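You operate a simulated robot arm through the tools that you are given. There is no shell and no other tool. Be economical: measure what you need, move in short steps, check, and stop when the job is done.

You run a simulated robot arm. Do the job below in one go: nothing can be reset, and whatever is moved stays where it is left.

TASK
Weigh vial No 20 from the blue rack in milligrams and press print.
Fine: no tare, it reads zero; top door, shut again before one print on a stable reading; the vial stays on the pan. Set down upright: what you pick out.

Only the result counts: the job must be done as asked and must still hold three seconds after the hand-in. Knocking over, shifting, dropping, spilling or breaking anything else fails it.

THE ROBOT
A 7-joint arm with a two-finger parallel gripper, fixed in place. Base frame: the origin is at the foot of the arm, x ahead of it, y to its left, z up. Lengths are in mm, angles in degrees, forces in N, time in s.
With the tool pointing down near the work surface it reaches from about 240 to 720 mm from the base axis. Its first joint turns from -115.0 to 115.0 degrees. Payload 3.91 kg.
The tool frame sits at the grasp point between the pads (the TCP): z along the fingers, y along the line on which they close. The tips reach 30 mm beyond it. Largest opening 110 mm; finger width 20, thickness 10; the body of the gripper, 48 by 112 mm, starts 55 mm behind the TCP.
Orientation is that of the tool frame in the base frame, as [roll, pitch, yaw] about the fixed x, y, z axes, in that order (R = Rz(yaw) Ry(pitch) Rx(roll)). With the fingers straight down and closing along the base's y, the tool's x points along the base's -x, its y along +y and its z along -z.

THE INTERFACE
- The arm moves only by the tool jog_arm. Its argument "series" is text: rows parted by semicolons, each of 6 numbers parted by spaces: the shift along the tool's x, y, z in mm, then the turn, a rotation vector about the tool's x, y, z in degrees. In form: tx ty tz wx wy wz; .... A call has 1 to 10 rows; each row shifts and turns the commanded pose from where the row before left it, along the tool's axes as they then stand. "gripper" is the opening, from 0 (shut) to 1 (fully open), set as the call begins (left out, the last holds). Each row takes 0.2 s and may step no farther than 50 mm and 8.6 degrees from the row before; otherwise, or with a gripper value out of range, the whole call is refused. Where a pose cannot be reached the arm comes as near as it can. A force on the tool above 40 N (or 10 N above the force at the start of the call, whichever is more), or a blocked arm, ends the call early, and 0.2 s more pass. The fingers move at their own pace (about 108 mm/s each) and stop on an object; they squeeze with about 41 N. The grip force told is the motor's: it shows also when the fingers shut on nothing. Time passes only in rows, and 0.2 s behind the last, so rows that do not move let the fingers close. It gives the time, the measured TCP pose, the force on the tool (base axes), the opening and the grip force at its end, in the units of the frame above (readings bear some noise), with the torque about the TCP (base axes, N m) and any sound that the robot's microphone picked up.
- Cameras (640 x 400 px; columns grow to the right, rows downward): "scene" is fixed at [48.8, -500.7, 1508.2]; the picture's right is [0.91, -0.41, 0.00], its down [-0.15, -0.33, -0.93] and it looks along [0.38, 0.85, -0.36] (base axes); focal length 321 px, centre (320, 200). "wrist" rides on the gripper at [72, 17, -103] in the tool frame; the picture's right is [-0.23, 0.97, 0.00], its down [-0.76, -0.18, -0.62] and it looks along [-0.61, -0.14, 0.78] (tool axes); focal length 222 px, centre (320, 200). There is no depth. A picture from a camera that has moved, and an enlarged one, comes with that camera's place and axes in the base frame and with its lens.
- snapshot(camera): a new picture of that camera. No time passes.
- slide_trunk(by): slides the trunk up (or, below 0, down) by that many mm; the arm rides with it, the base frame stays. It gives what a move gives, with no picture.
- close_up(camera, box): a new picture of the part [left, top, right, bottom] of that camera's present view, enlarged. No time passes.
- hand_in(): hands the job in; it is judged then, once.

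Go step by step. Nothing tells you positions but the pictures and the camera data: compare them with the known pose of the tool, close in by small moves and look again before you grip or let go. The budget is 120 turns and 64 pictures, counting those below and the enlarged ones. Unless the task says otherwise, let go and move clear before handing in, and close with one line.

The tools are called after "Emit:" as a command line: name --argument value ..., lists and objects as JSON in quotes. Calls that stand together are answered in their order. jog_arm: Moves the arm, as the interface text tells. Its arguments: {"type":"object","properties":{"series":{"type":"string"},"gripper":{"type":"number"}},"required":["series"]} The other tools are called the same way: slide_trunk (by) slides the trunk up or down; snapshot (camera) takes a picture; close_up (camera, box) takes an enlarged picture of a part of a camera's view; hand_in () hands the job in.

At the start:

```text
time: 0.0
tool_pos: [365.3, 16.4, 1417.5]
orientation: [-179.9, -0.1, -180.0]
contact_force: [0.0, 0.8, -0.6]
ft_torque: [-0.03, -0.04, -0.02]
opening: 110.1
grasp_force: 0.0
trunk travel left (down, up): [-925.0, 65.0]
```

scene: 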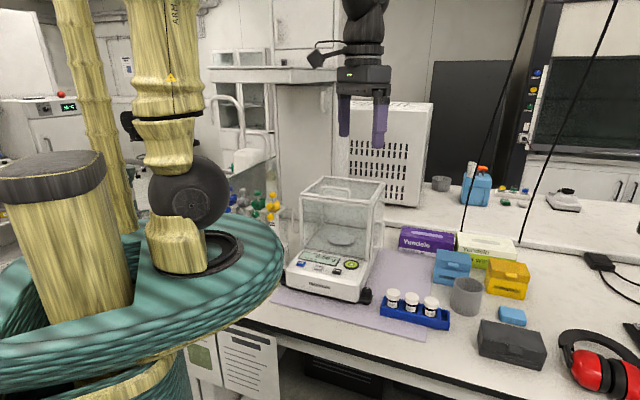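
wrist: 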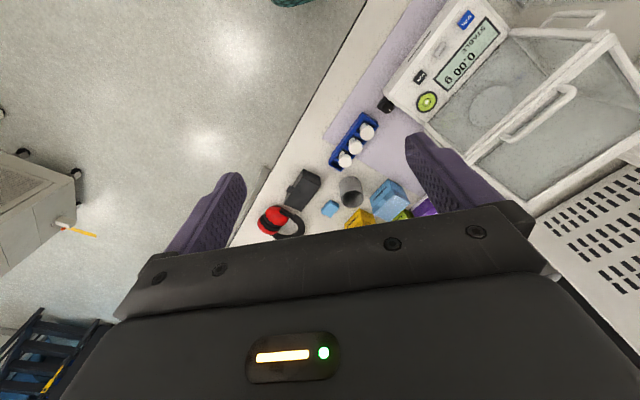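

I see a balance with a glass draft shield (handle on the top door) and a blue rack with three capped vials in front of it. I'll look closer at both.

Emit:
close_up --camera "scene" --box '[370, 270, 470, 335]'

Emit:
close_up --camera "scene" --box '[275, 165, 395, 310]'

Emit:
close_up --camera "wrist" --box '[320, 0, 640, 200]'

```text
6.15 times, centred on (420, 302) of scene
camera zoom: at [48.8, -500.7, 1508.2], right [0.91, -0.41, 0.0], down [-0.15, -0.33, -0.93], along [0.38, 0.85, -0.36], focal length 1975 px, centre (-295, -431)
```

zoom: 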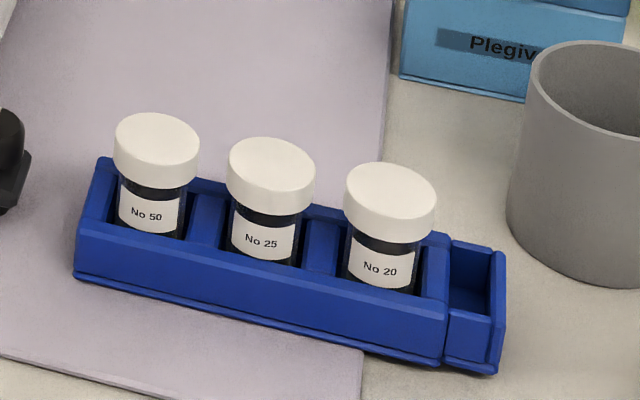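

```text
2.76 times, centred on (335, 238) of scene
camera zoom: at [48.8, -500.7, 1508.2], right [0.91, -0.41, 0.0], down [-0.15, -0.33, -0.93], along [0.38, 0.85, -0.36], focal length 886 px, centre (279, 97)
```

zoom: 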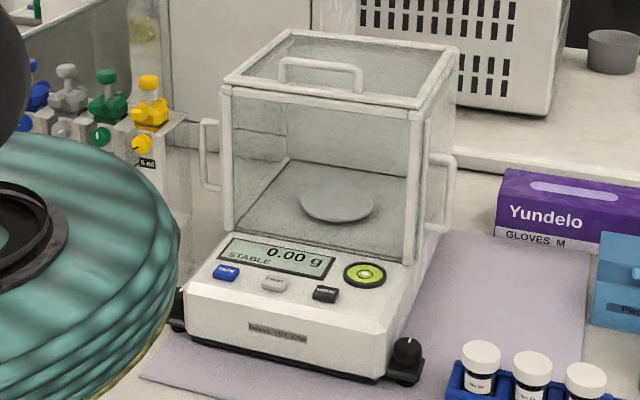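

```text
2.00 times, centred on (480, 100) of wrist
camera zoom: at [292.3, 33.6, 1521.5], right [0.23, 0.97, 0.0], down [0.76, -0.18, 0.62], along [0.61, -0.14, -0.78], focal length 444 px, centre (0, 400)
```

zoom: 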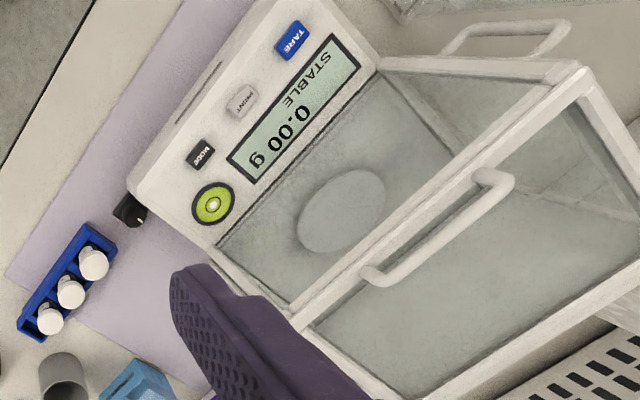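

Triangulating both views: vial No 20's cap top is near (622, 32, 932), the pan near (538, 402, 965) and the top-door handle near (478, 331, 1178). The balance is turned about 45°, so I'll move above it and turn the gripper to match.

Emit:
jog_arm --series "-14 47 0 0 0 0; -14 47 0 0 0 0; -14 47 0 0 0 0; -14 47 0 0 0 0; -14 47 0 0 0 0; -14 47 0 0 0 0"

Emit:
jog_arm --series "0 0 0 0 0 7.5; 0 0 0 0 0 7.5; 0 0 0 0 0 7.5; 0 0 0 0 0 7.5; 0 0 0 0 0 7.5; 0 0 0 0 0 7.5"

Emit:
snapshot --camera "wrist"

Emit:
snapshot --camera "scene"

```text
time: 1.4
tool_pos: [448.9, 301.1, 1416.7]
orientation: [-179.9, -0.1, -180.0]
contact_force: [-0.3, 0.2, 0.1]
ft_torque: [-0.02, 0.04, 0.01]
opening: 109.8
grasp_force: 0.0
trunk travel left (down, up): [-925.0, 65.0]
```

```text
time: 2.8
tool_pos: [448.6, 300.6, 1419.4]
orientation: [-180.0, 0.0, 135.0]
contact_force: [0.0, -0.5, -0.4]
ft_torque: [0.0, 0.01, 0.0]
opening: 110.0
grasp_force: 0.2
trunk travel left (down, up): [-925.0, 65.0]
```

```text
58 pictures are left
camera wrist: at [409.6, 362.8, 1522.3], right [0.85, 0.53, 0.0], down [0.41, -0.66, 0.62], along [0.33, -0.53, -0.78], focal length 222 px, centre (320, 200)
```

wrist: 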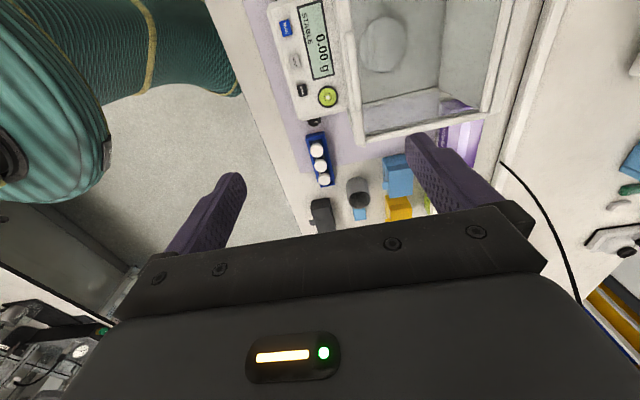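

```text
57 pictures are left
```

scene: 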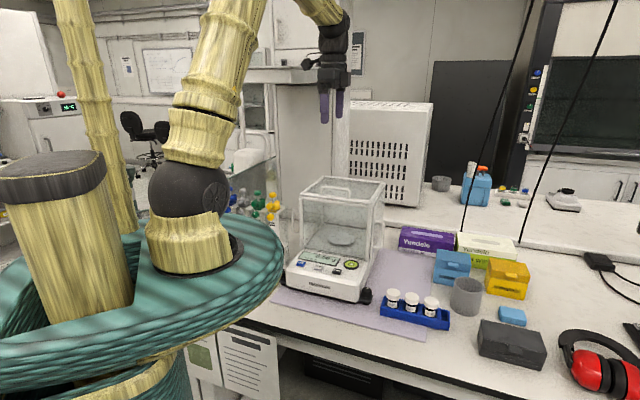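

The handle is not where I expected in this view, so I'll enlarge it to get the shield's geometry right.

Emit:
close_up --camera "wrist" --box '[260, 0, 560, 188]'

```text
2.13 times, centred on (410, 94) of wrist
camera zoom: at [409.6, 362.8, 1522.3], right [0.85, 0.53, 0.0], down [0.41, -0.66, 0.62], along [0.33, -0.53, -0.78], focal length 473 px, centre (128, 426)
```

zoom: 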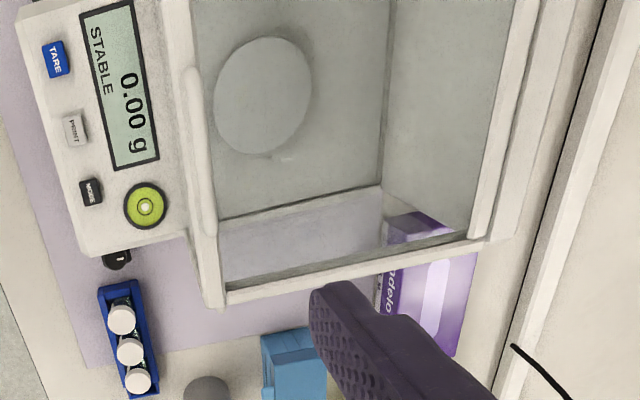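

The camera sits almost directly over the handle: the bar runs from about (445, 372) to (513, 305) at z≈1181, along the front edge of the lid. Next I'll close the gripper and go down in front of the shield towards the MODE button, near (438, 238, 955).

Emit:
jog_arm --series "-19 -26 0 0 0 0; -19 -26 0 0 0 0; 0 0 50 0 0 0; 0 0 50 0 0 0; 0 0 50 0 0 0; 0 0 50 0 0 0" --gripper 0

Emit:
snapshot --camera "wrist"

Emit:
snapshot --camera "scene"

```text
time: 4.2
tool_pos: [440.7, 237.7, 1218.1]
orientation: [180.0, 0.0, 135.0]
contact_force: [0.0, 0.6, -0.6]
ft_torque: [-0.03, 0.03, -0.05]
opening: 0.1
grasp_force: 37.9
trunk travel left (down, up): [-925.0, 65.0]
```

```text
55 pictures are left
camera wrist: at [400.3, 299.9, 1321.0], right [0.85, 0.53, 0.0], down [0.41, -0.66, 0.62], along [0.33, -0.53, -0.78], focal length 222 px, centre (320, 200)
```

wrist: 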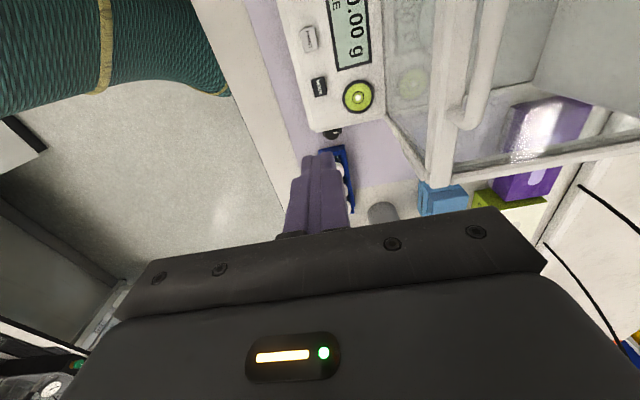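

```text
54 pictures are left
```

scene: 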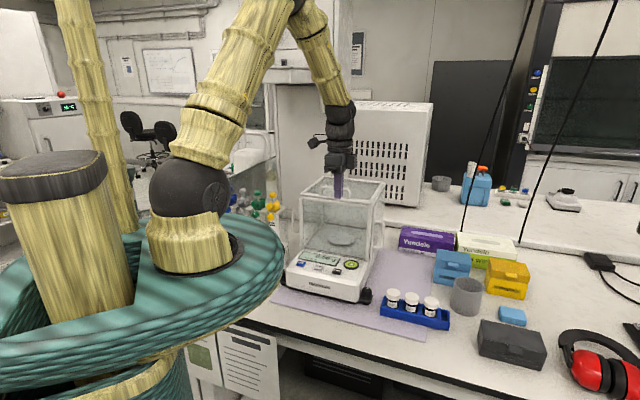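

MODE works out at about (440, 235, 955), almost straight below the closed fingertips. I'll go down most of the way and check.

Emit:
jog_arm --series "0 0 48 0 0 0; 0 0 48 0 0 0; 0 0 48 0 0 0; -1.5 -2.5 44 0 0 0"

Emit:
snapshot --camera "wrist"

Emit:
close_up --camera "scene" --box '[275, 165, 395, 310]'

```text
time: 5.2
tool_pos: [439.7, 232.2, 1028.1]
orientation: [-180.0, 0.0, 135.0]
contact_force: [-0.4, 0.3, 0.0]
ft_torque: [-0.02, 0.0, 0.01]
opening: 0.0
grasp_force: 37.8
trunk travel left (down, up): [-925.0, 65.0]
```

```text
53 pictures are left
camera wrist: at [399.9, 293.9, 1130.9], right [0.85, 0.53, 0.0], down [0.41, -0.66, 0.62], along [0.33, -0.53, -0.78], focal length 222 px, centre (320, 200)
```

wrist: 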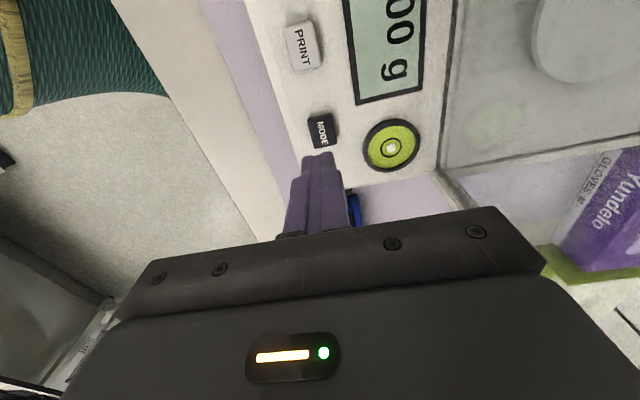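

```text
2.76 times, centred on (335, 238) of scene
camera zoom: at [48.8, -500.7, 1508.2], right [0.91, -0.41, 0.0], down [-0.15, -0.33, -0.93], along [0.38, 0.85, -0.36], focal length 886 px, centre (279, 97)
```

zoom: 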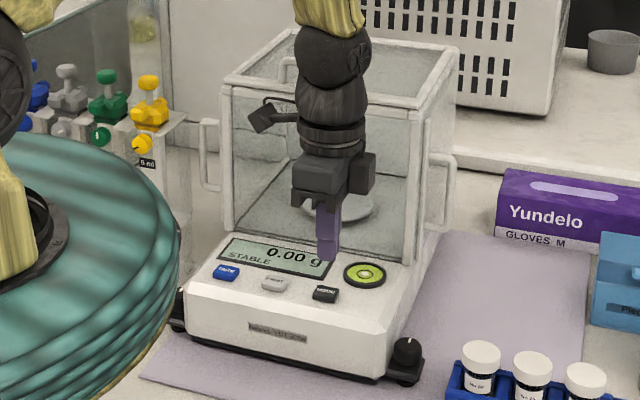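

The view puts MODE at (440.6, 232.8, ~947), right under the tip, so I'll go down gently and press it.

Emit:
jog_arm --series "0 0 30 0 0 0; 0 0 8 0 0 0; 0 0 2 0 0 0; 0 0 2 0 0 0; 0 0 2 0 0 0"

Emit:
snapshot --camera "wrist"

```text
time: 6.4
tool_pos: [438.6, 234.1, 986.7]
orientation: [-179.9, 0.1, 135.1]
contact_force: [0.5, 1.0, 0.6]
ft_torque: [0.0, -0.01, 0.03]
opening: 0.1
grasp_force: 37.4
trunk travel left (down, up): [-925.0, 65.0]
```

```text
51 pictures are left
camera wrist: at [399.2, 296.3, 1088.7], right [0.85, 0.53, 0.0], down [0.41, -0.66, 0.62], along [0.33, -0.53, -0.78], focal length 222 px, centre (320, 200)
```

wrist: 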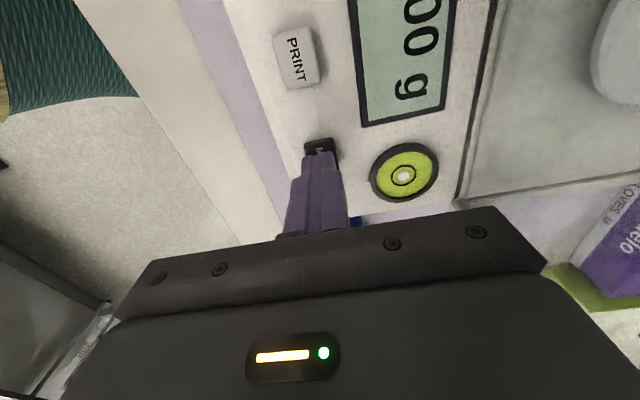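

The tip covers MODE and hasn't touched it yet, so I'll continue down in small steps.

Emit:
jog_arm --series "0 0 2.5 0 0 0; 0 0 2 0 0 0; 0 0 2 0 0 0; 0 0 2 0 0 0"

```text
time: 7.4
tool_pos: [438.3, 233.5, 978.1]
orientation: [179.8, 0.0, 135.0]
contact_force: [2.6, -0.1, 3.7]
ft_torque: [-0.01, -0.06, -0.03]
opening: 0.0
grasp_force: 37.8
trunk travel left (down, up): [-925.0, 65.0]
heard: click
```

I heard a click, so I'll lift off and read the display.

Emit:
jog_arm --series "0 0 -10 0 0 0; 0 0 -40 0 0 0; 0 0 -50 0 0 0; 0 0 -50 0 0 0"

Emit:
close_up --camera "scene" --box '[285, 240, 375, 300]'

Emit:
snapshot --camera "wrist"

```text
time: 8.4
tool_pos: [437.5, 232.1, 1128.4]
orientation: [180.0, 0.0, 135.0]
contact_force: [-0.2, -0.6, 0.3]
ft_torque: [0.0, -0.03, 0.01]
opening: 0.0
grasp_force: 37.4
trunk travel left (down, up): [-925.0, 65.0]
```

```text
6.67 times, centred on (330, 270) of scene
camera zoom: at [48.8, -500.7, 1508.2], right [0.91, -0.41, 0.0], down [-0.15, -0.33, -0.93], along [0.38, 0.85, -0.36], focal length 2140 px, centre (253, -267)
```

zoom: 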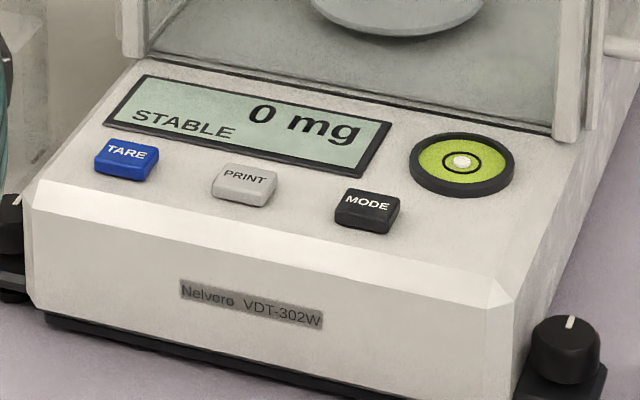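

```text
49 pictures are left
camera wrist: at [397.4, 294.9, 1231.9], right [0.85, 0.53, 0.0], down [0.41, -0.66, 0.62], along [0.33, -0.53, -0.78], focal length 222 px, centre (320, 200)
```

wrist: 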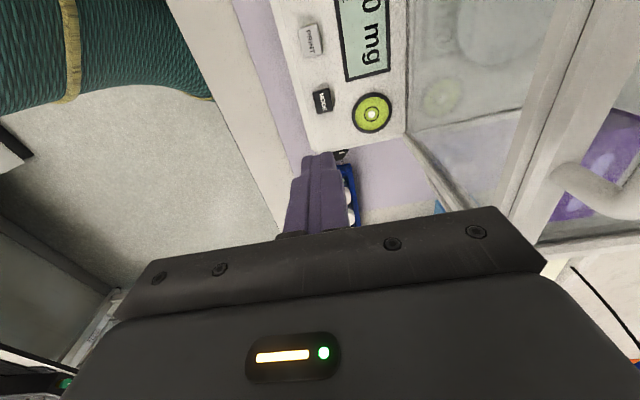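

The display now reads 0 mg, STABLE. Next is the top door: I'll rise and go over the handle with the fingers partly open to straddle the bar.

Emit:
jog_arm --series "0 0 -50 0 0 0; 0 0 -50 0 0 0; 0 0 -40 0 0 0; 15 35 0 0 0 0; 15 35 0 0 0 0; 15 34 0 0 0 0" --gripper 0.36

Emit:
snapshot --camera "wrist"

Emit:
close_up --camera "scene" --box '[285, 100, 405, 220]'

```text
time: 9.8
tool_pos: [478.9, 338.8, 1269.9]
orientation: [-179.8, 0.0, 135.0]
contact_force: [-0.8, 0.2, -0.7]
ft_torque: [-0.01, 0.04, 0.0]
opening: 39.4
grasp_force: 0.0
trunk travel left (down, up): [-925.0, 65.0]
```

```text
48 pictures are left
camera wrist: at [439.0, 401.2, 1372.7], right [0.85, 0.53, 0.0], down [0.41, -0.66, 0.62], along [0.33, -0.53, -0.78], focal length 222 px, centre (320, 200)
```

wrist: 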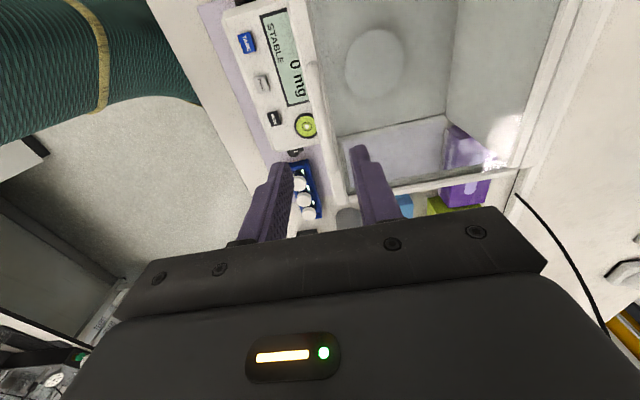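

```text
3.33 times, centred on (345, 160) of scene
camera zoom: at [48.8, -500.7, 1508.2], right [0.91, -0.41, 0.0], down [-0.15, -0.33, -0.93], along [0.38, 0.85, -0.36], focal length 1070 px, centre (237, 333)
```

zoom: 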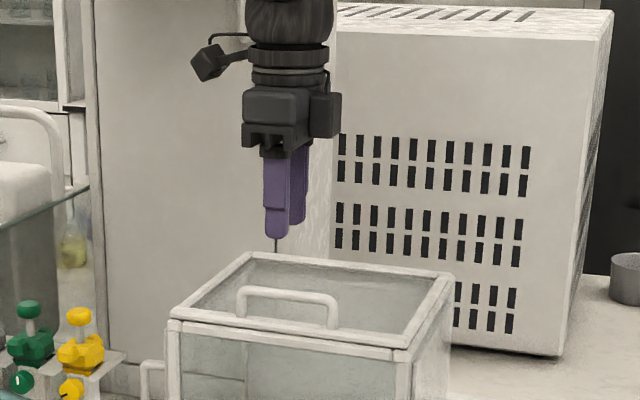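

I'll enlarge the wrist view to place the handle bar precisely.

Emit:
close_up --camera "wrist" --box '[240, 0, 440, 200]'

```text
2.00 times, centred on (340, 100) of wrist
camera zoom: at [439.0, 401.2, 1372.7], right [0.85, 0.53, 0.0], down [0.41, -0.66, 0.62], along [0.33, -0.53, -0.78], focal length 444 px, centre (280, 400)
```

zoom: 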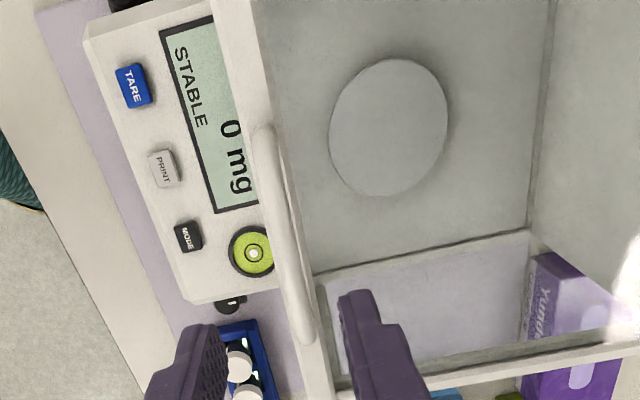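

The bar centre is at (479.5, 343.5), about 4 mm behind the TCP. I'll shift by that much and lower the fingers around the bar.

Emit:
jog_arm --series "0 4 30 0 0 0; 0 0 30 0 0 0; 0 0 5 0 0 0; 0 0 4 0 0 0"

Emit:
snapshot --camera "wrist"

Emit:
close_up --camera "scene" --box '[295, 140, 395, 210]'

```text
time: 10.8
tool_pos: [483.9, 340.8, 1199.3]
orientation: [-180.0, 0.0, 135.0]
contact_force: [0.1, 0.2, -0.3]
ft_torque: [-0.02, 0.01, 0.04]
opening: 39.7
grasp_force: 0.1
trunk travel left (down, up): [-925.0, 65.0]
```

```text
45 pictures are left
camera wrist: at [444.2, 403.0, 1303.1], right [0.85, 0.53, 0.0], down [0.41, -0.66, 0.62], along [0.33, -0.53, -0.78], focal length 222 px, centre (320, 200)
```

wrist: 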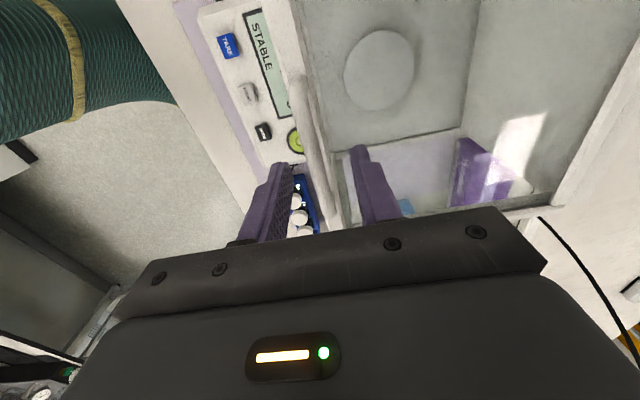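

```text
5.71 times, centred on (345, 175) of scene
camera zoom: at [48.8, -500.7, 1508.2], right [0.91, -0.41, 0.0], down [-0.15, -0.33, -0.93], along [0.38, 0.85, -0.36], focal length 1834 px, centre (177, 343)
```

zoom: 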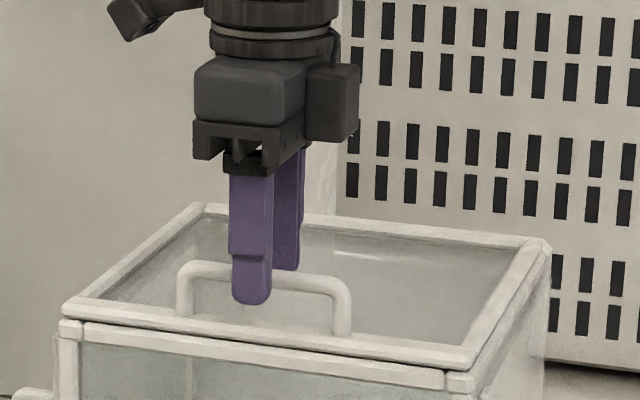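

The fingers straddle the bar with the tips just below it. I'll push back gently to see if the lid slides.

Emit:
jog_arm --series "0 8 0 0 0 0; 0 5 0 0 0 0; 0 4 0 0 0 0; 0 4 0 0 0 0; 0 4 0 0 0 0; 0 4 0 0 0 0"

Emit:
close_up --camera "scene" --box '[295, 140, 395, 210]'

```text
time: 12.2
tool_pos: [502.9, 362.8, 1200.3]
orientation: [180.0, 0.0, 135.0]
contact_force: [0.6, -1.6, -0.3]
ft_torque: [0.0, -0.03, -0.02]
opening: 39.5
grasp_force: 0.1
trunk travel left (down, up): [-925.0, 65.0]
```

```text
5.71 times, centred on (345, 175) of scene
camera zoom: at [48.8, -500.7, 1508.2], right [0.91, -0.41, 0.0], down [-0.15, -0.33, -0.93], along [0.38, 0.85, -0.36], focal length 1834 px, centre (177, 343)
```

zoom: 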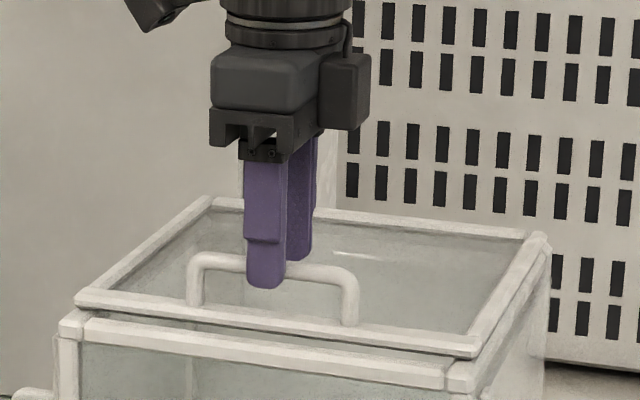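

The lid slides back with little force, so I'll keep pushing while watching force and reach.

Emit:
jog_arm --series "0 12 0 0 0 0; 0 12 0 0 0 0; 0 12 0 0 0 0; 0 12 0 0 0 0; 0 12 0 0 0 0; 0 12 0 0 0 0"

Emit:
close_up --camera "scene" --box '[285, 125, 445, 225]'

```text
time: 13.6
tool_pos: [555.1, 413.1, 1198.9]
orientation: [-180.0, 0.0, 135.0]
contact_force: [0.1, 1.0, -0.6]
ft_torque: [0.01, -0.01, -0.01]
opening: 39.6
grasp_force: 0.1
trunk travel left (down, up): [-925.0, 65.0]
```

```text
4.00 times, centred on (365, 175) of scene
camera zoom: at [48.8, -500.7, 1508.2], right [0.91, -0.41, 0.0], down [-0.15, -0.33, -0.93], along [0.38, 0.85, -0.36], focal length 1284 px, centre (140, 300)
```

zoom: 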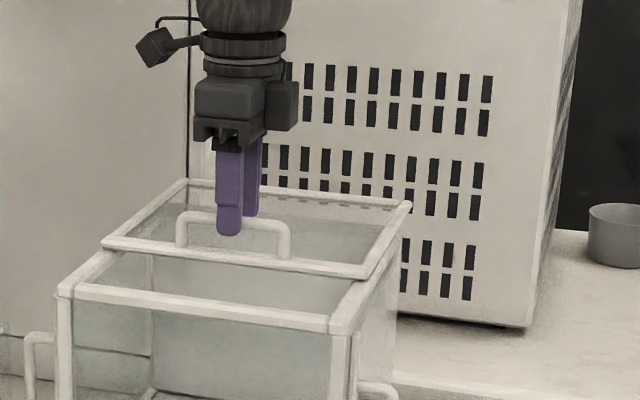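

About 85 mm is open and I still have reach, so I'll continue.

Emit:
jog_arm --series "0 10 0 0 0 0; 0 10 0 0 0 0; 0 10 0 0 0 0; 0 10 0 0 0 0; 0 10 0 0 0 0"

Emit:
close_up --camera "scene" --box '[285, 125, 445, 225]'

```text
time: 14.8
tool_pos: [591.5, 447.7, 1197.7]
orientation: [-179.9, 0.0, 135.0]
contact_force: [-0.2, -0.2, -0.4]
ft_torque: [-0.01, 0.0, 0.01]
opening: 39.6
grasp_force: 0.0
trunk travel left (down, up): [-925.0, 65.0]
```

```text
4.00 times, centred on (365, 175) of scene
camera zoom: at [48.8, -500.7, 1508.2], right [0.91, -0.41, 0.0], down [-0.15, -0.33, -0.93], along [0.38, 0.85, -0.36], focal length 1284 px, centre (140, 300)
```

zoom: 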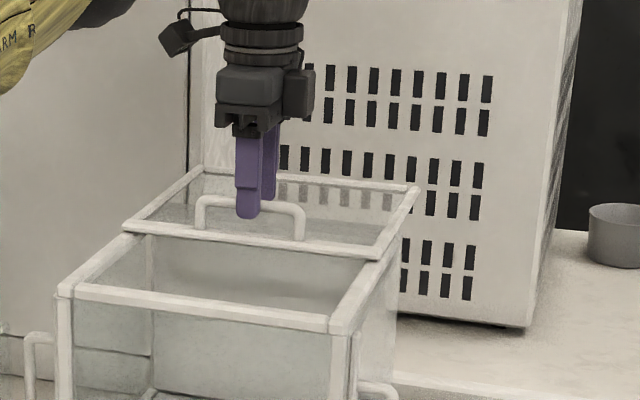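

About 135 mm is open. I'd like more clearance for the gripper body, so I'll go on with the force guard.

Emit:
jog_arm --series "0 8 0 0 0 0; 0 8 0 0 0 0; 0 8 0 0 0 0; 0 8 0 0 0 0; 0 6 0 0 0 0"

Emit:
close_up --camera "scene" --box '[285, 125, 445, 225]'

Emit:
snapshot --camera "wrist"

```text
time: 16.0
tool_pos: [595.4, 454.5, 1197.0]
orientation: [-180.0, 0.1, 135.1]
contact_force: [-0.3, -0.2, 0.2]
ft_torque: [0.0, 0.0, -0.01]
opening: 39.8
grasp_force: 0.1
out of reach, approached as far as the arm can: row 2, 3, 4, 5
trunk travel left (down, up): [-925.0, 65.0]
```

```text
4.00 times, centred on (365, 175) of scene
camera zoom: at [48.8, -500.7, 1508.2], right [0.91, -0.41, 0.0], down [-0.15, -0.33, -0.93], along [0.38, 0.85, -0.36], focal length 1284 px, centre (140, 300)
```

zoom: 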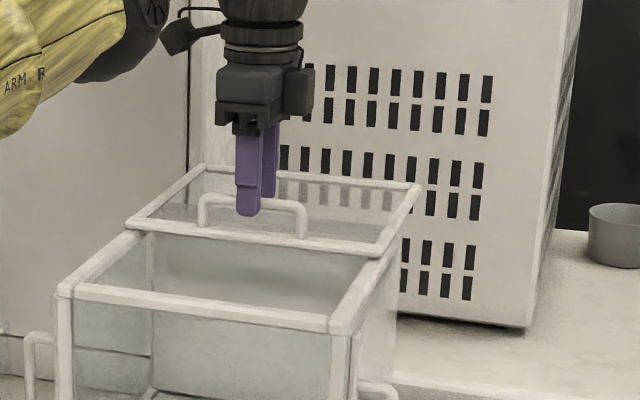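

```text
39 pictures are left
camera wrist: at [555.0, 516.0, 1301.0], right [0.85, 0.53, 0.0], down [0.41, -0.66, 0.62], along [0.33, -0.53, -0.78], focal length 222 px, centre (320, 200)
```

wrist: 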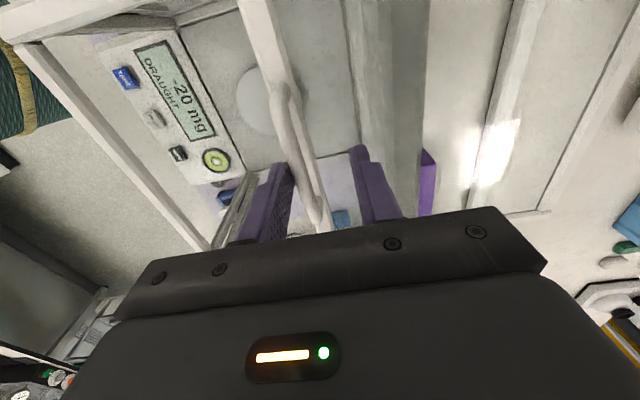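

The upright arm is at full reach with the lid about 145 mm back. Tilting the fingers outward gains more reach, so I'll lift slightly and tilt.

Emit:
jog_arm --series "0 0 -9 0 0 0; 0 0 0 -5 0 0; 0 0 0 -5 0 0; 0 0 0 -5 0 0; 0 0 0 -3 0 0"

Emit:
close_up --camera "scene" --box '[285, 125, 445, 225]'

```text
time: 16.9
tool_pos: [613.0, 470.1, 1212.4]
orientation: [170.2, -0.1, 135.0]
contact_force: [-31.5, -27.3, 11.5]
ft_torque: [-1.23, 1.28, -0.19]
opening: 59.6
grasp_force: 20.0
out of reach, approached as far as the arm can: row 2, 3, 4
trunk travel left (down, up): [-925.0, 65.0]
stopped in row 4: the force on the tool passed its limit at 47 N (the readings are from after the stop); the commanded pose is now the measured one
```

```text
4.00 times, centred on (365, 175) of scene
camera zoom: at [48.8, -500.7, 1508.2], right [0.91, -0.41, 0.0], down [-0.15, -0.33, -0.93], along [0.38, 0.85, -0.36], focal length 1284 px, centre (140, 300)
```

zoom: 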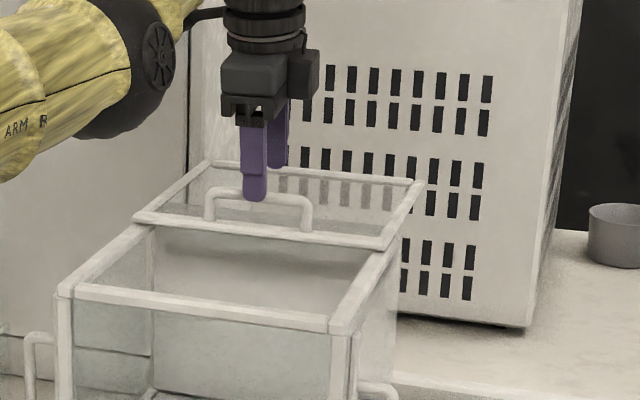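

The lid met its end stop, with an opening of about 165 mm, which is enough. I'll back off to release the force, untilt and lift clear.

Emit:
jog_arm --series "0 -12 0 0 0 0; 0 -8 0 0 0 0; 0 0 -40 0 0 0; 0 -20 -40 0 0 0"

Emit:
jog_arm --series "0 -30 0 4.9 0 0; 0 -40 0 4.9 0 0; 0 -45 0 0 0 0"

Emit:
snapshot --camera "wrist"

Emit:
close_up --camera "scene" --box '[275, 165, 395, 310]'

```text
time: 17.9
tool_pos: [607.8, 466.1, 1288.0]
orientation: [169.8, -0.1, 135.0]
contact_force: [-0.2, 0.3, -0.2]
ft_torque: [0.01, -0.02, -0.02]
opening: 39.6
grasp_force: 0.1
out of reach, approached as far as the arm can: row 1, 2, 4
trunk travel left (down, up): [-925.0, 65.0]
```

```text
time: 18.7
tool_pos: [589.1, 433.3, 1296.7]
orientation: [179.8, -0.1, 135.0]
contact_force: [-0.8, -0.1, 0.0]
ft_torque: [0.02, 0.02, -0.01]
opening: 39.4
grasp_force: 0.0
out of reach, approached as far as the arm can: row 1, 2, 3
trunk travel left (down, up): [-925.0, 65.0]
```

```text
37 pictures are left
camera wrist: at [549.1, 494.5, 1399.2], right [0.85, 0.53, 0.0], down [0.41, -0.67, 0.62], along [0.33, -0.53, -0.78], focal length 222 px, centre (320, 200)
```

wrist: 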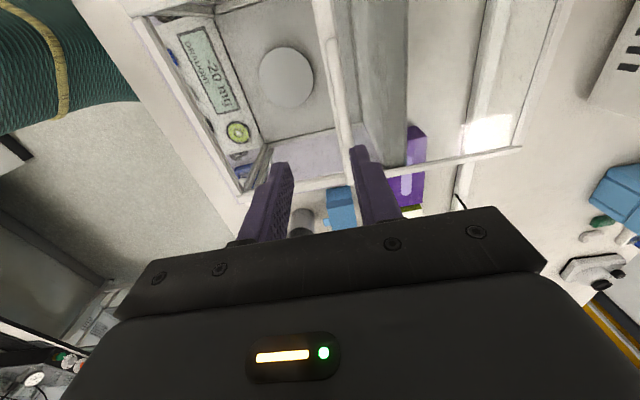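

```text
2.76 times, centred on (335, 238) of scene
camera zoom: at [48.8, -500.7, 1508.2], right [0.91, -0.41, 0.0], down [-0.15, -0.33, -0.93], along [0.38, 0.85, -0.36], focal length 886 px, centre (279, 97)
```

zoom: 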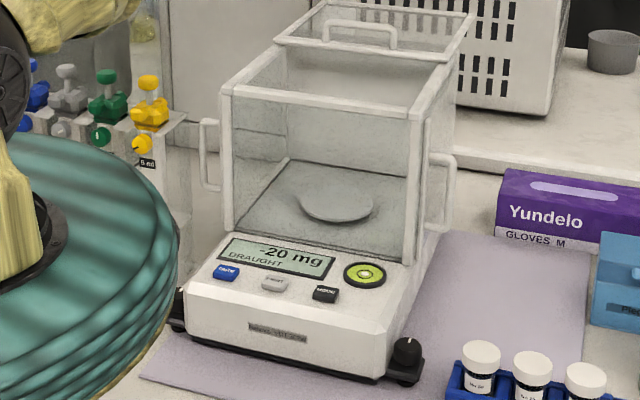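

The door is open, the balance hasn't moved, and it shows DRAUGHT as expected. The arm lags its command after the stretch, so I'll let it settle and read the pose.

Emit:
jog_arm --series "0 0 0 0 0 0; 0 0 0 0 0 0"

```text
time: 19.3
tool_pos: [588.3, 433.3, 1294.0]
orientation: [179.8, 0.0, 135.0]
contact_force: [-0.7, -0.5, 0.5]
ft_torque: [-0.01, 0.01, 0.02]
opening: 39.4
grasp_force: 0.0
trunk travel left (down, up): [-925.0, 65.0]
```

The commanded pose matches the measured one again. I'll travel at this height to above the rack, at vial No 20.

Emit:
jog_arm --series "0 -40 0 0 0 0; 0 -40 0 0 0 0; -38 -22 0 0 0 0; -38 -22 0 0 0 0; -38 -22 0 0 0 0; -38 -22 0 0 0 0; -38 -22 0 0 0 0; -38 -22 0 0 0 0; -38 -22 0 0 0 0; -38 -20 0 0 0 0" --gripper 0.6

Emit:
jog_arm --series "0 0 50 0 0 0; 0 0 50 0 0 0"

Emit:
snapshot --camera "wrist"

```text
time: 21.5
tool_pos: [729.7, 114.5, 1321.6]
orientation: [179.6, -0.1, 135.0]
contact_force: [0.4, 0.4, 0.1]
ft_torque: [0.08, 0.01, 0.02]
opening: 65.8
grasp_force: 0.0
out of reach, approached as far as the arm can: row 1, 2, 3, 4, 5, 6, 7, 8, 10
trunk travel left (down, up): [-925.0, 65.0]
```

```text
time: 22.1
tool_pos: [730.2, 117.7, 1217.9]
orientation: [179.6, -0.1, 134.9]
contact_force: [-0.2, -0.2, 0.5]
ft_torque: [-0.03, 0.01, -0.02]
opening: 66.1
grasp_force: 0.0
trunk travel left (down, up): [-925.0, 65.0]
```

```text
35 pictures are left
camera wrist: at [691.7, 179.6, 1321.4], right [0.85, 0.53, 0.01], down [0.41, -0.67, 0.62], along [0.33, -0.52, -0.78], focal length 222 px, centre (320, 200)
```

wrist: 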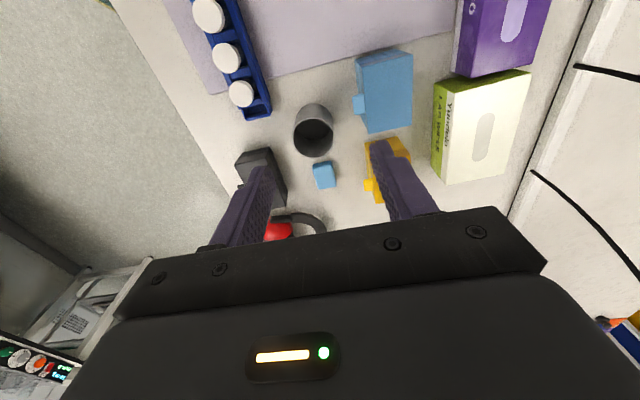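

The arm sticks near full stretch. It sits at (730, 118, 1218), so I'll bring it inward in small steps towards vial 20.

Emit:
jog_arm --series "2 -10 10 0 0 0; 2 -15 0 0 0 0; 3 -25 0 0 0 0; 3 -30 0 0 0 0; 3 -30 0 0 0 0; 2 -22 0 0 0 0"

Emit:
snapshot --camera "wrist"

Emit:
snapshot --camera "scene"

```text
time: 23.5
tool_pos: [627.2, 34.1, 1209.0]
orientation: [179.6, -0.2, 135.0]
contact_force: [0.0, -0.5, -0.3]
ft_torque: [0.02, 0.0, 0.0]
opening: 66.1
grasp_force: 0.1
trunk travel left (down, up): [-925.0, 65.0]
```

```text
34 pictures are left
camera wrist: at [586.0, 95.6, 1311.8], right [0.85, 0.53, 0.01], down [0.41, -0.67, 0.62], along [0.33, -0.52, -0.78], focal length 222 px, centre (320, 200)
```

wrist: 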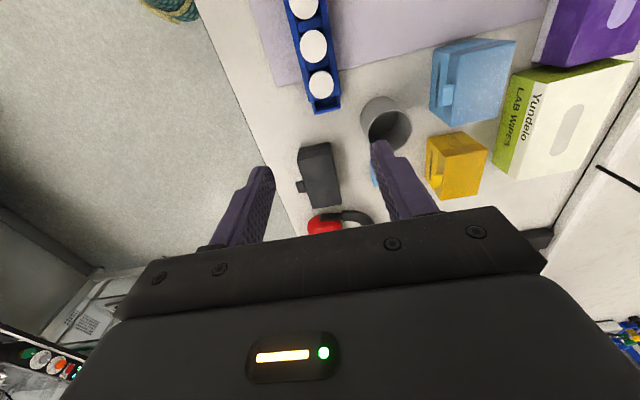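

```text
33 pictures are left
```

scene: 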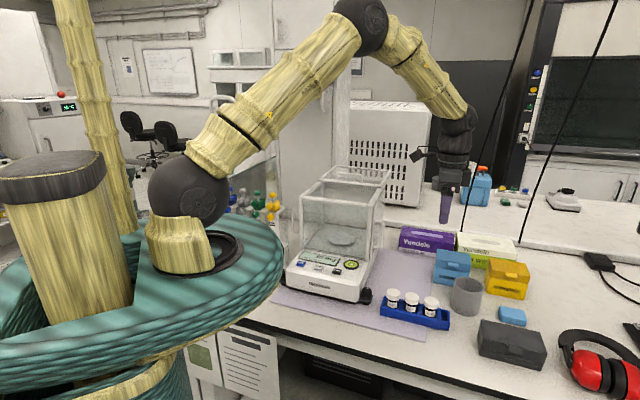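

Vial 20 is straight below the TCP at (627, 33). I'll go down to just above the cap and check.

Emit:
jog_arm --series "0 0 50 0 0 0; 0 0 50 0 0 0; 0 0 50 0 0 0; 0 0 50 0 0 0; 0 0 17 0 0 0"

Emit:
close_up --camera "wrist" --box '[200, 40, 440, 240]'

Emit:
close_up --camera "scene" --box '[380, 240, 480, 340]'

```text
time: 24.7
tool_pos: [629.3, 36.8, 991.9]
orientation: [179.6, -0.1, 135.0]
contact_force: [0.0, -0.1, -0.1]
ft_torque: [-0.02, 0.03, -0.02]
opening: 65.9
grasp_force: 0.1
trunk travel left (down, up): [-925.0, 65.0]
```

```text
2.00 times, centred on (320, 140) of wrist
camera zoom: at [589.3, 98.1, 1095.2], right [0.85, 0.53, 0.01], down [0.41, -0.67, 0.62], along [0.33, -0.52, -0.78], focal length 444 px, centre (320, 320)
```

zoom: 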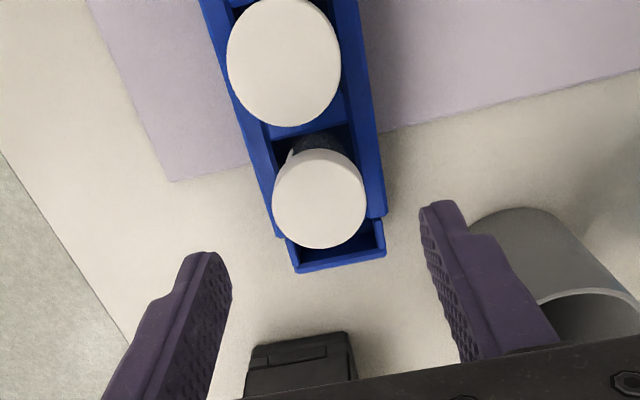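

```text
4.00 times, centred on (430, 290) of scene
camera zoom: at [48.8, -500.7, 1508.2], right [0.91, -0.41, 0.0], down [-0.15, -0.33, -0.93], along [0.38, 0.85, -0.36], focal length 1284 px, centre (-120, -160)
```

zoom: 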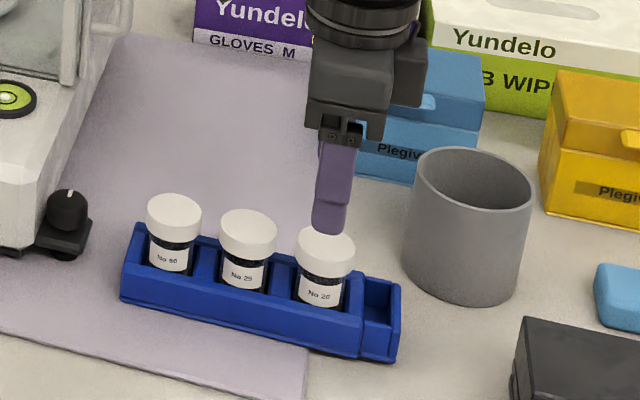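

The cap centre lies within 1 mm of the TCP and the fingers clear everything. I'll descend to the cap and close.

Emit:
jog_arm --series "0 0 30 0 0 0; 0 0 18 0 0 0"

Emit:
close_up --camera "scene" --box '[380, 240, 480, 340]'

```text
time: 25.3
tool_pos: [629.7, 36.5, 943.8]
orientation: [179.6, -0.1, 134.9]
contact_force: [-0.2, 0.2, -0.6]
ft_torque: [0.04, -0.01, -0.02]
opening: 66.2
grasp_force: 0.0
trunk travel left (down, up): [-925.0, 65.0]
```

```text
4.00 times, centred on (430, 290) of scene
camera zoom: at [48.8, -500.7, 1508.2], right [0.91, -0.41, 0.0], down [-0.15, -0.33, -0.93], along [0.38, 0.85, -0.36], focal length 1284 px, centre (-120, -160)
```

zoom: 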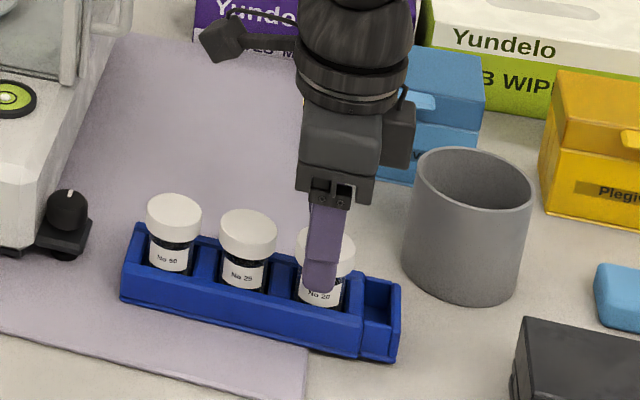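

The front finger stands in front of the cap at the right height, so I'll close on it.

Emit:
jog_arm --series "0 0 0 0 0 0; 0 0 0 0 0 0; 0 0 0 0 0 0" --gripper 0.2

Emit:
jog_arm --series "0 0 -10 0 0 0; 0 0 -20 0 0 0; 0 0 -40 0 0 0"

Emit:
close_up --camera "scene" --box '[380, 220, 480, 320]'

```text
time: 26.1
tool_pos: [629.1, 37.8, 943.8]
orientation: [179.6, -0.1, 135.0]
contact_force: [-0.4, 0.3, -0.7]
ft_torque: [-0.02, 0.01, 0.02]
opening: 34.0
grasp_force: 41.9
trunk travel left (down, up): [-925.0, 65.0]
```

```text
time: 26.9
tool_pos: [623.8, 34.9, 1016.5]
orientation: [179.7, 0.0, 135.0]
contact_force: [-0.8, -0.8, 0.0]
ft_torque: [-0.01, 0.0, 0.0]
opening: 34.2
grasp_force: 40.8
trunk travel left (down, up): [-925.0, 65.0]
```

```text
4.00 times, centred on (430, 270) of scene
camera zoom: at [48.8, -500.7, 1508.2], right [0.91, -0.41, 0.0], down [-0.15, -0.33, -0.93], along [0.38, 0.85, -0.36], focal length 1284 px, centre (-120, -80)
```

zoom: 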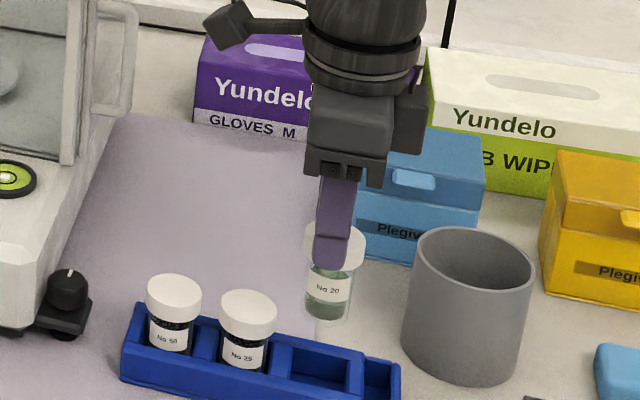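

The vial is held firmly by its cap, with its bottom about 75 mm below the TCP. I'll raise it well above the shield and carry it over the open top.

Emit:
jog_arm --series "0 0 -43 0 0 0; 0 0 -43 0 0 0; 0 0 -43 0 0 0; 0 0 -43 0 0 0; 0 0 -43 0 0 0; 0 0 -43 0 0 0"

Emit:
jog_arm --series "30 20 0 0 0 0; 30 20 0 0 0 0; 30 20 0 0 0 0; 30 20 0 0 0 0; 30 20 0 0 0 0; 30 20 0 0 0 0"

```text
time: 28.3
tool_pos: [629.5, 34.1, 1272.2]
orientation: [179.6, -0.1, 135.0]
contact_force: [-0.3, -0.3, -0.6]
ft_torque: [0.03, 0.0, 0.0]
opening: 34.2
grasp_force: 41.1
trunk travel left (down, up): [-925.0, 65.0]
```

```text
time: 29.7
tool_pos: [585.1, 245.5, 1271.1]
orientation: [179.7, -0.1, 135.0]
contact_force: [0.1, 1.2, -0.2]
ft_torque: [0.01, 0.01, 0.03]
opening: 34.0
grasp_force: 40.8
trunk travel left (down, up): [-925.0, 65.0]
```

Emit:
jog_arm --series "31.5 19.2 0 0 0 0; 31.5 19.2 0 0 0 0; 31.5 19.2 0 0 0 0; 31.5 19.2 0 0 0 0; 0 0 0 0 0 0"

Emit:
snapshot --camera "wrist"

Emit:
close_up --camera "scene" --box '[275, 105, 435, 265]'

```text
time: 30.9
tool_pos: [548.3, 387.9, 1273.8]
orientation: [179.6, -0.2, 134.9]
contact_force: [-0.3, -0.6, -0.4]
ft_torque: [-0.01, 0.0, 0.01]
opening: 34.0
grasp_force: 41.1
trunk travel left (down, up): [-925.0, 65.0]
```

```text
28 pictures are left
camera wrist: at [508.7, 450.1, 1376.6], right [0.85, 0.53, 0.01], down [0.41, -0.67, 0.62], along [0.33, -0.52, -0.78], focal length 222 px, centre (320, 200)
```

wrist: 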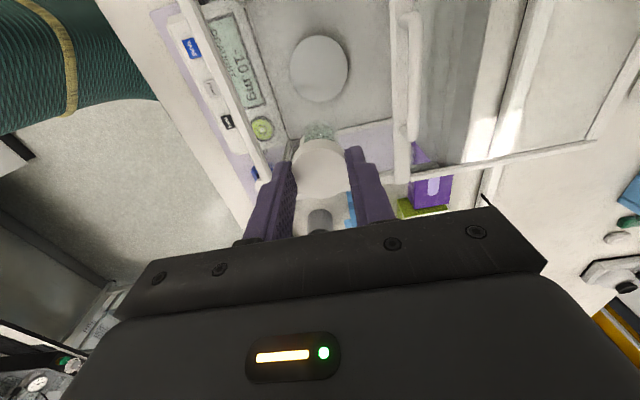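

```text
2.50 times, centred on (355, 185) of scene
camera zoom: at [48.8, -500.7, 1508.2], right [0.91, -0.41, 0.0], down [-0.15, -0.33, -0.93], along [0.38, 0.85, -0.36], focal length 802 px, centre (232, 238)
```

zoom: 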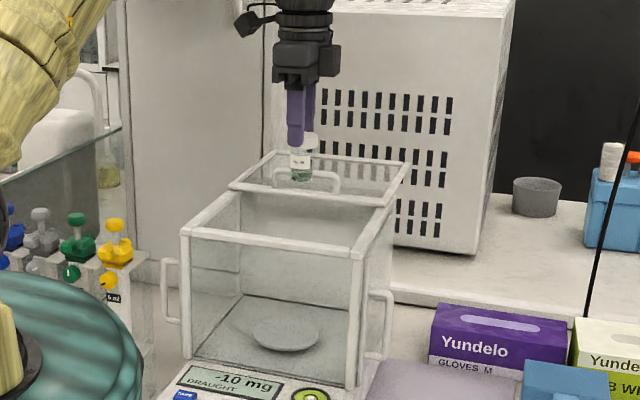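

The vial hangs over the opening, centred between the front frame and the lid (n≈662), and the pan is confirmed at (539, 401). I'll lower it partway and check the clearances.

Emit:
jog_arm --series "0 0 30 0 0 0; 0 0 30 0 0 0; 0 0 30 0 0 0; 0 0 30 0 0 0; 0 0 20 0 0 0"

Emit:
snapshot --camera "wrist"

Emit:
close_up --camera "scene" --box '[275, 105, 435, 265]'

```text
time: 32.1
tool_pos: [550.7, 391.0, 1131.4]
orientation: [179.5, -0.1, 135.0]
contact_force: [-0.3, -0.3, 0.7]
ft_torque: [0.02, -0.02, -0.02]
opening: 33.9
grasp_force: 41.1
trunk travel left (down, up): [-925.0, 65.0]
```

```text
26 pictures are left
camera wrist: at [510.7, 452.9, 1233.9], right [0.85, 0.53, 0.01], down [0.41, -0.67, 0.62], along [0.33, -0.52, -0.78], focal length 222 px, centre (320, 200)
```

wrist: 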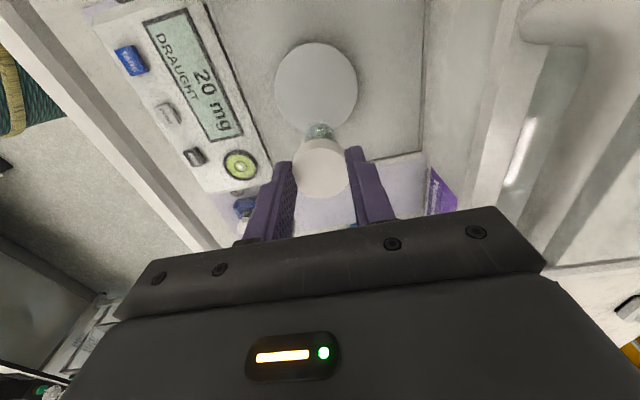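

```text
2.50 times, centred on (355, 185) of scene
camera zoom: at [48.8, -500.7, 1508.2], right [0.91, -0.41, 0.0], down [-0.15, -0.33, -0.93], along [0.38, 0.85, -0.36], focal length 802 px, centre (232, 238)
```

zoom: 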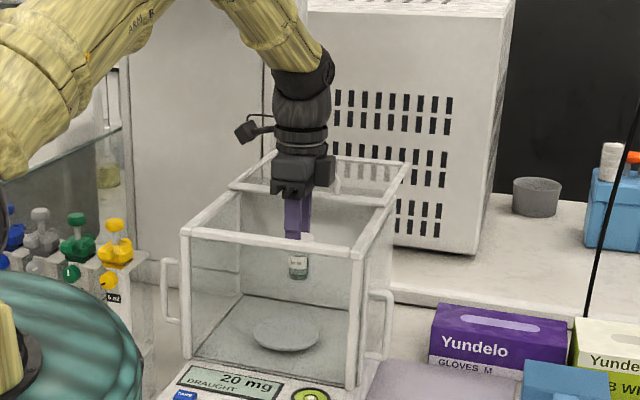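

Clearances look fine all round. I'll continue down to just above the pan.

Emit:
jog_arm --series "0 -2 20 0 0 0; 0 0 20 0 0 0; 0 0 15 0 0 0; 0 0 12 0 0 0"

Emit:
close_up --camera "scene" --box '[295, 165, 405, 265]'

Emit:
snapshot --camera "wrist"

```text
time: 33.1
tool_pos: [548.6, 388.6, 1064.3]
orientation: [179.5, -0.1, 134.9]
contact_force: [0.5, 1.0, 0.5]
ft_torque: [0.02, 0.02, 0.03]
opening: 34.2
grasp_force: 40.6
trunk travel left (down, up): [-925.0, 65.0]
```

```text
4.00 times, centred on (350, 215) of scene
camera zoom: at [48.8, -500.7, 1508.2], right [0.91, -0.41, 0.0], down [-0.15, -0.33, -0.93], along [0.38, 0.85, -0.36], focal length 1284 px, centre (200, 140)
```

zoom: 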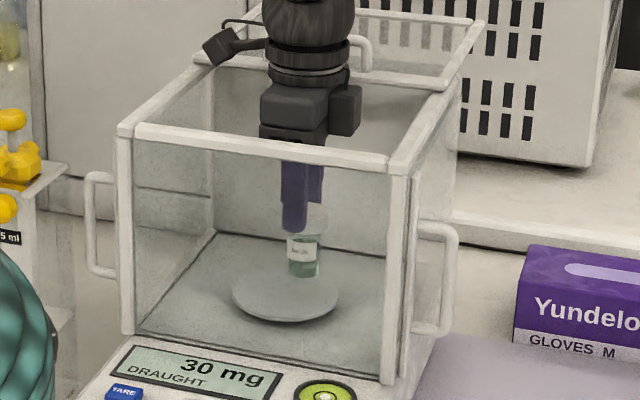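

```text
23 pictures are left
camera wrist: at [509.5, 450.6, 1168.3], right [0.85, 0.53, 0.01], down [0.41, -0.67, 0.62], along [0.33, -0.52, -0.78], focal length 222 px, centre (320, 200)
```

wrist: 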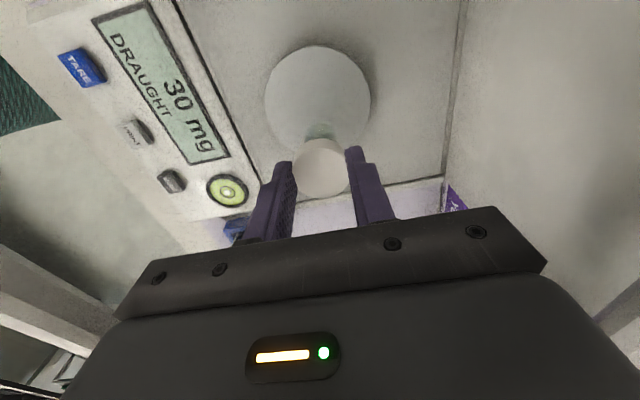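

The vial is over the pan, about 18 mm right of centre, so it will sit fully on it. I'll lower gently until it makes contact.

Emit:
jog_arm --series "0 0 8 0 0 0; 0 0 6 0 0 0; 0 0 4 0 0 0; 0 0 2 0 0 0; 0 0 2 0 0 0"

Emit:
close_up --camera "scene" --box '[295, 190, 405, 290]'

```text
time: 34.3
tool_pos: [550.7, 388.7, 1045.2]
orientation: [179.6, -0.1, 135.1]
contact_force: [-0.5, 0.5, 1.5]
ft_torque: [-0.04, 0.01, 0.0]
opening: 34.4
grasp_force: 41.3
trunk travel left (down, up): [-925.0, 65.0]
```

```text
4.00 times, centred on (350, 240) of scene
camera zoom: at [48.8, -500.7, 1508.2], right [0.91, -0.41, 0.0], down [-0.15, -0.33, -0.93], along [0.38, 0.85, -0.36], focal length 1284 px, centre (200, 40)
```

zoom: 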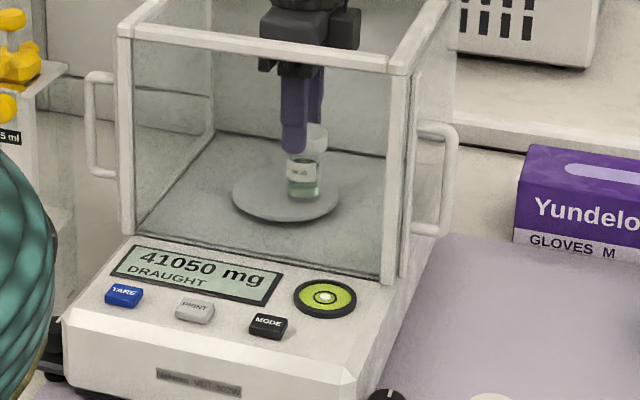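

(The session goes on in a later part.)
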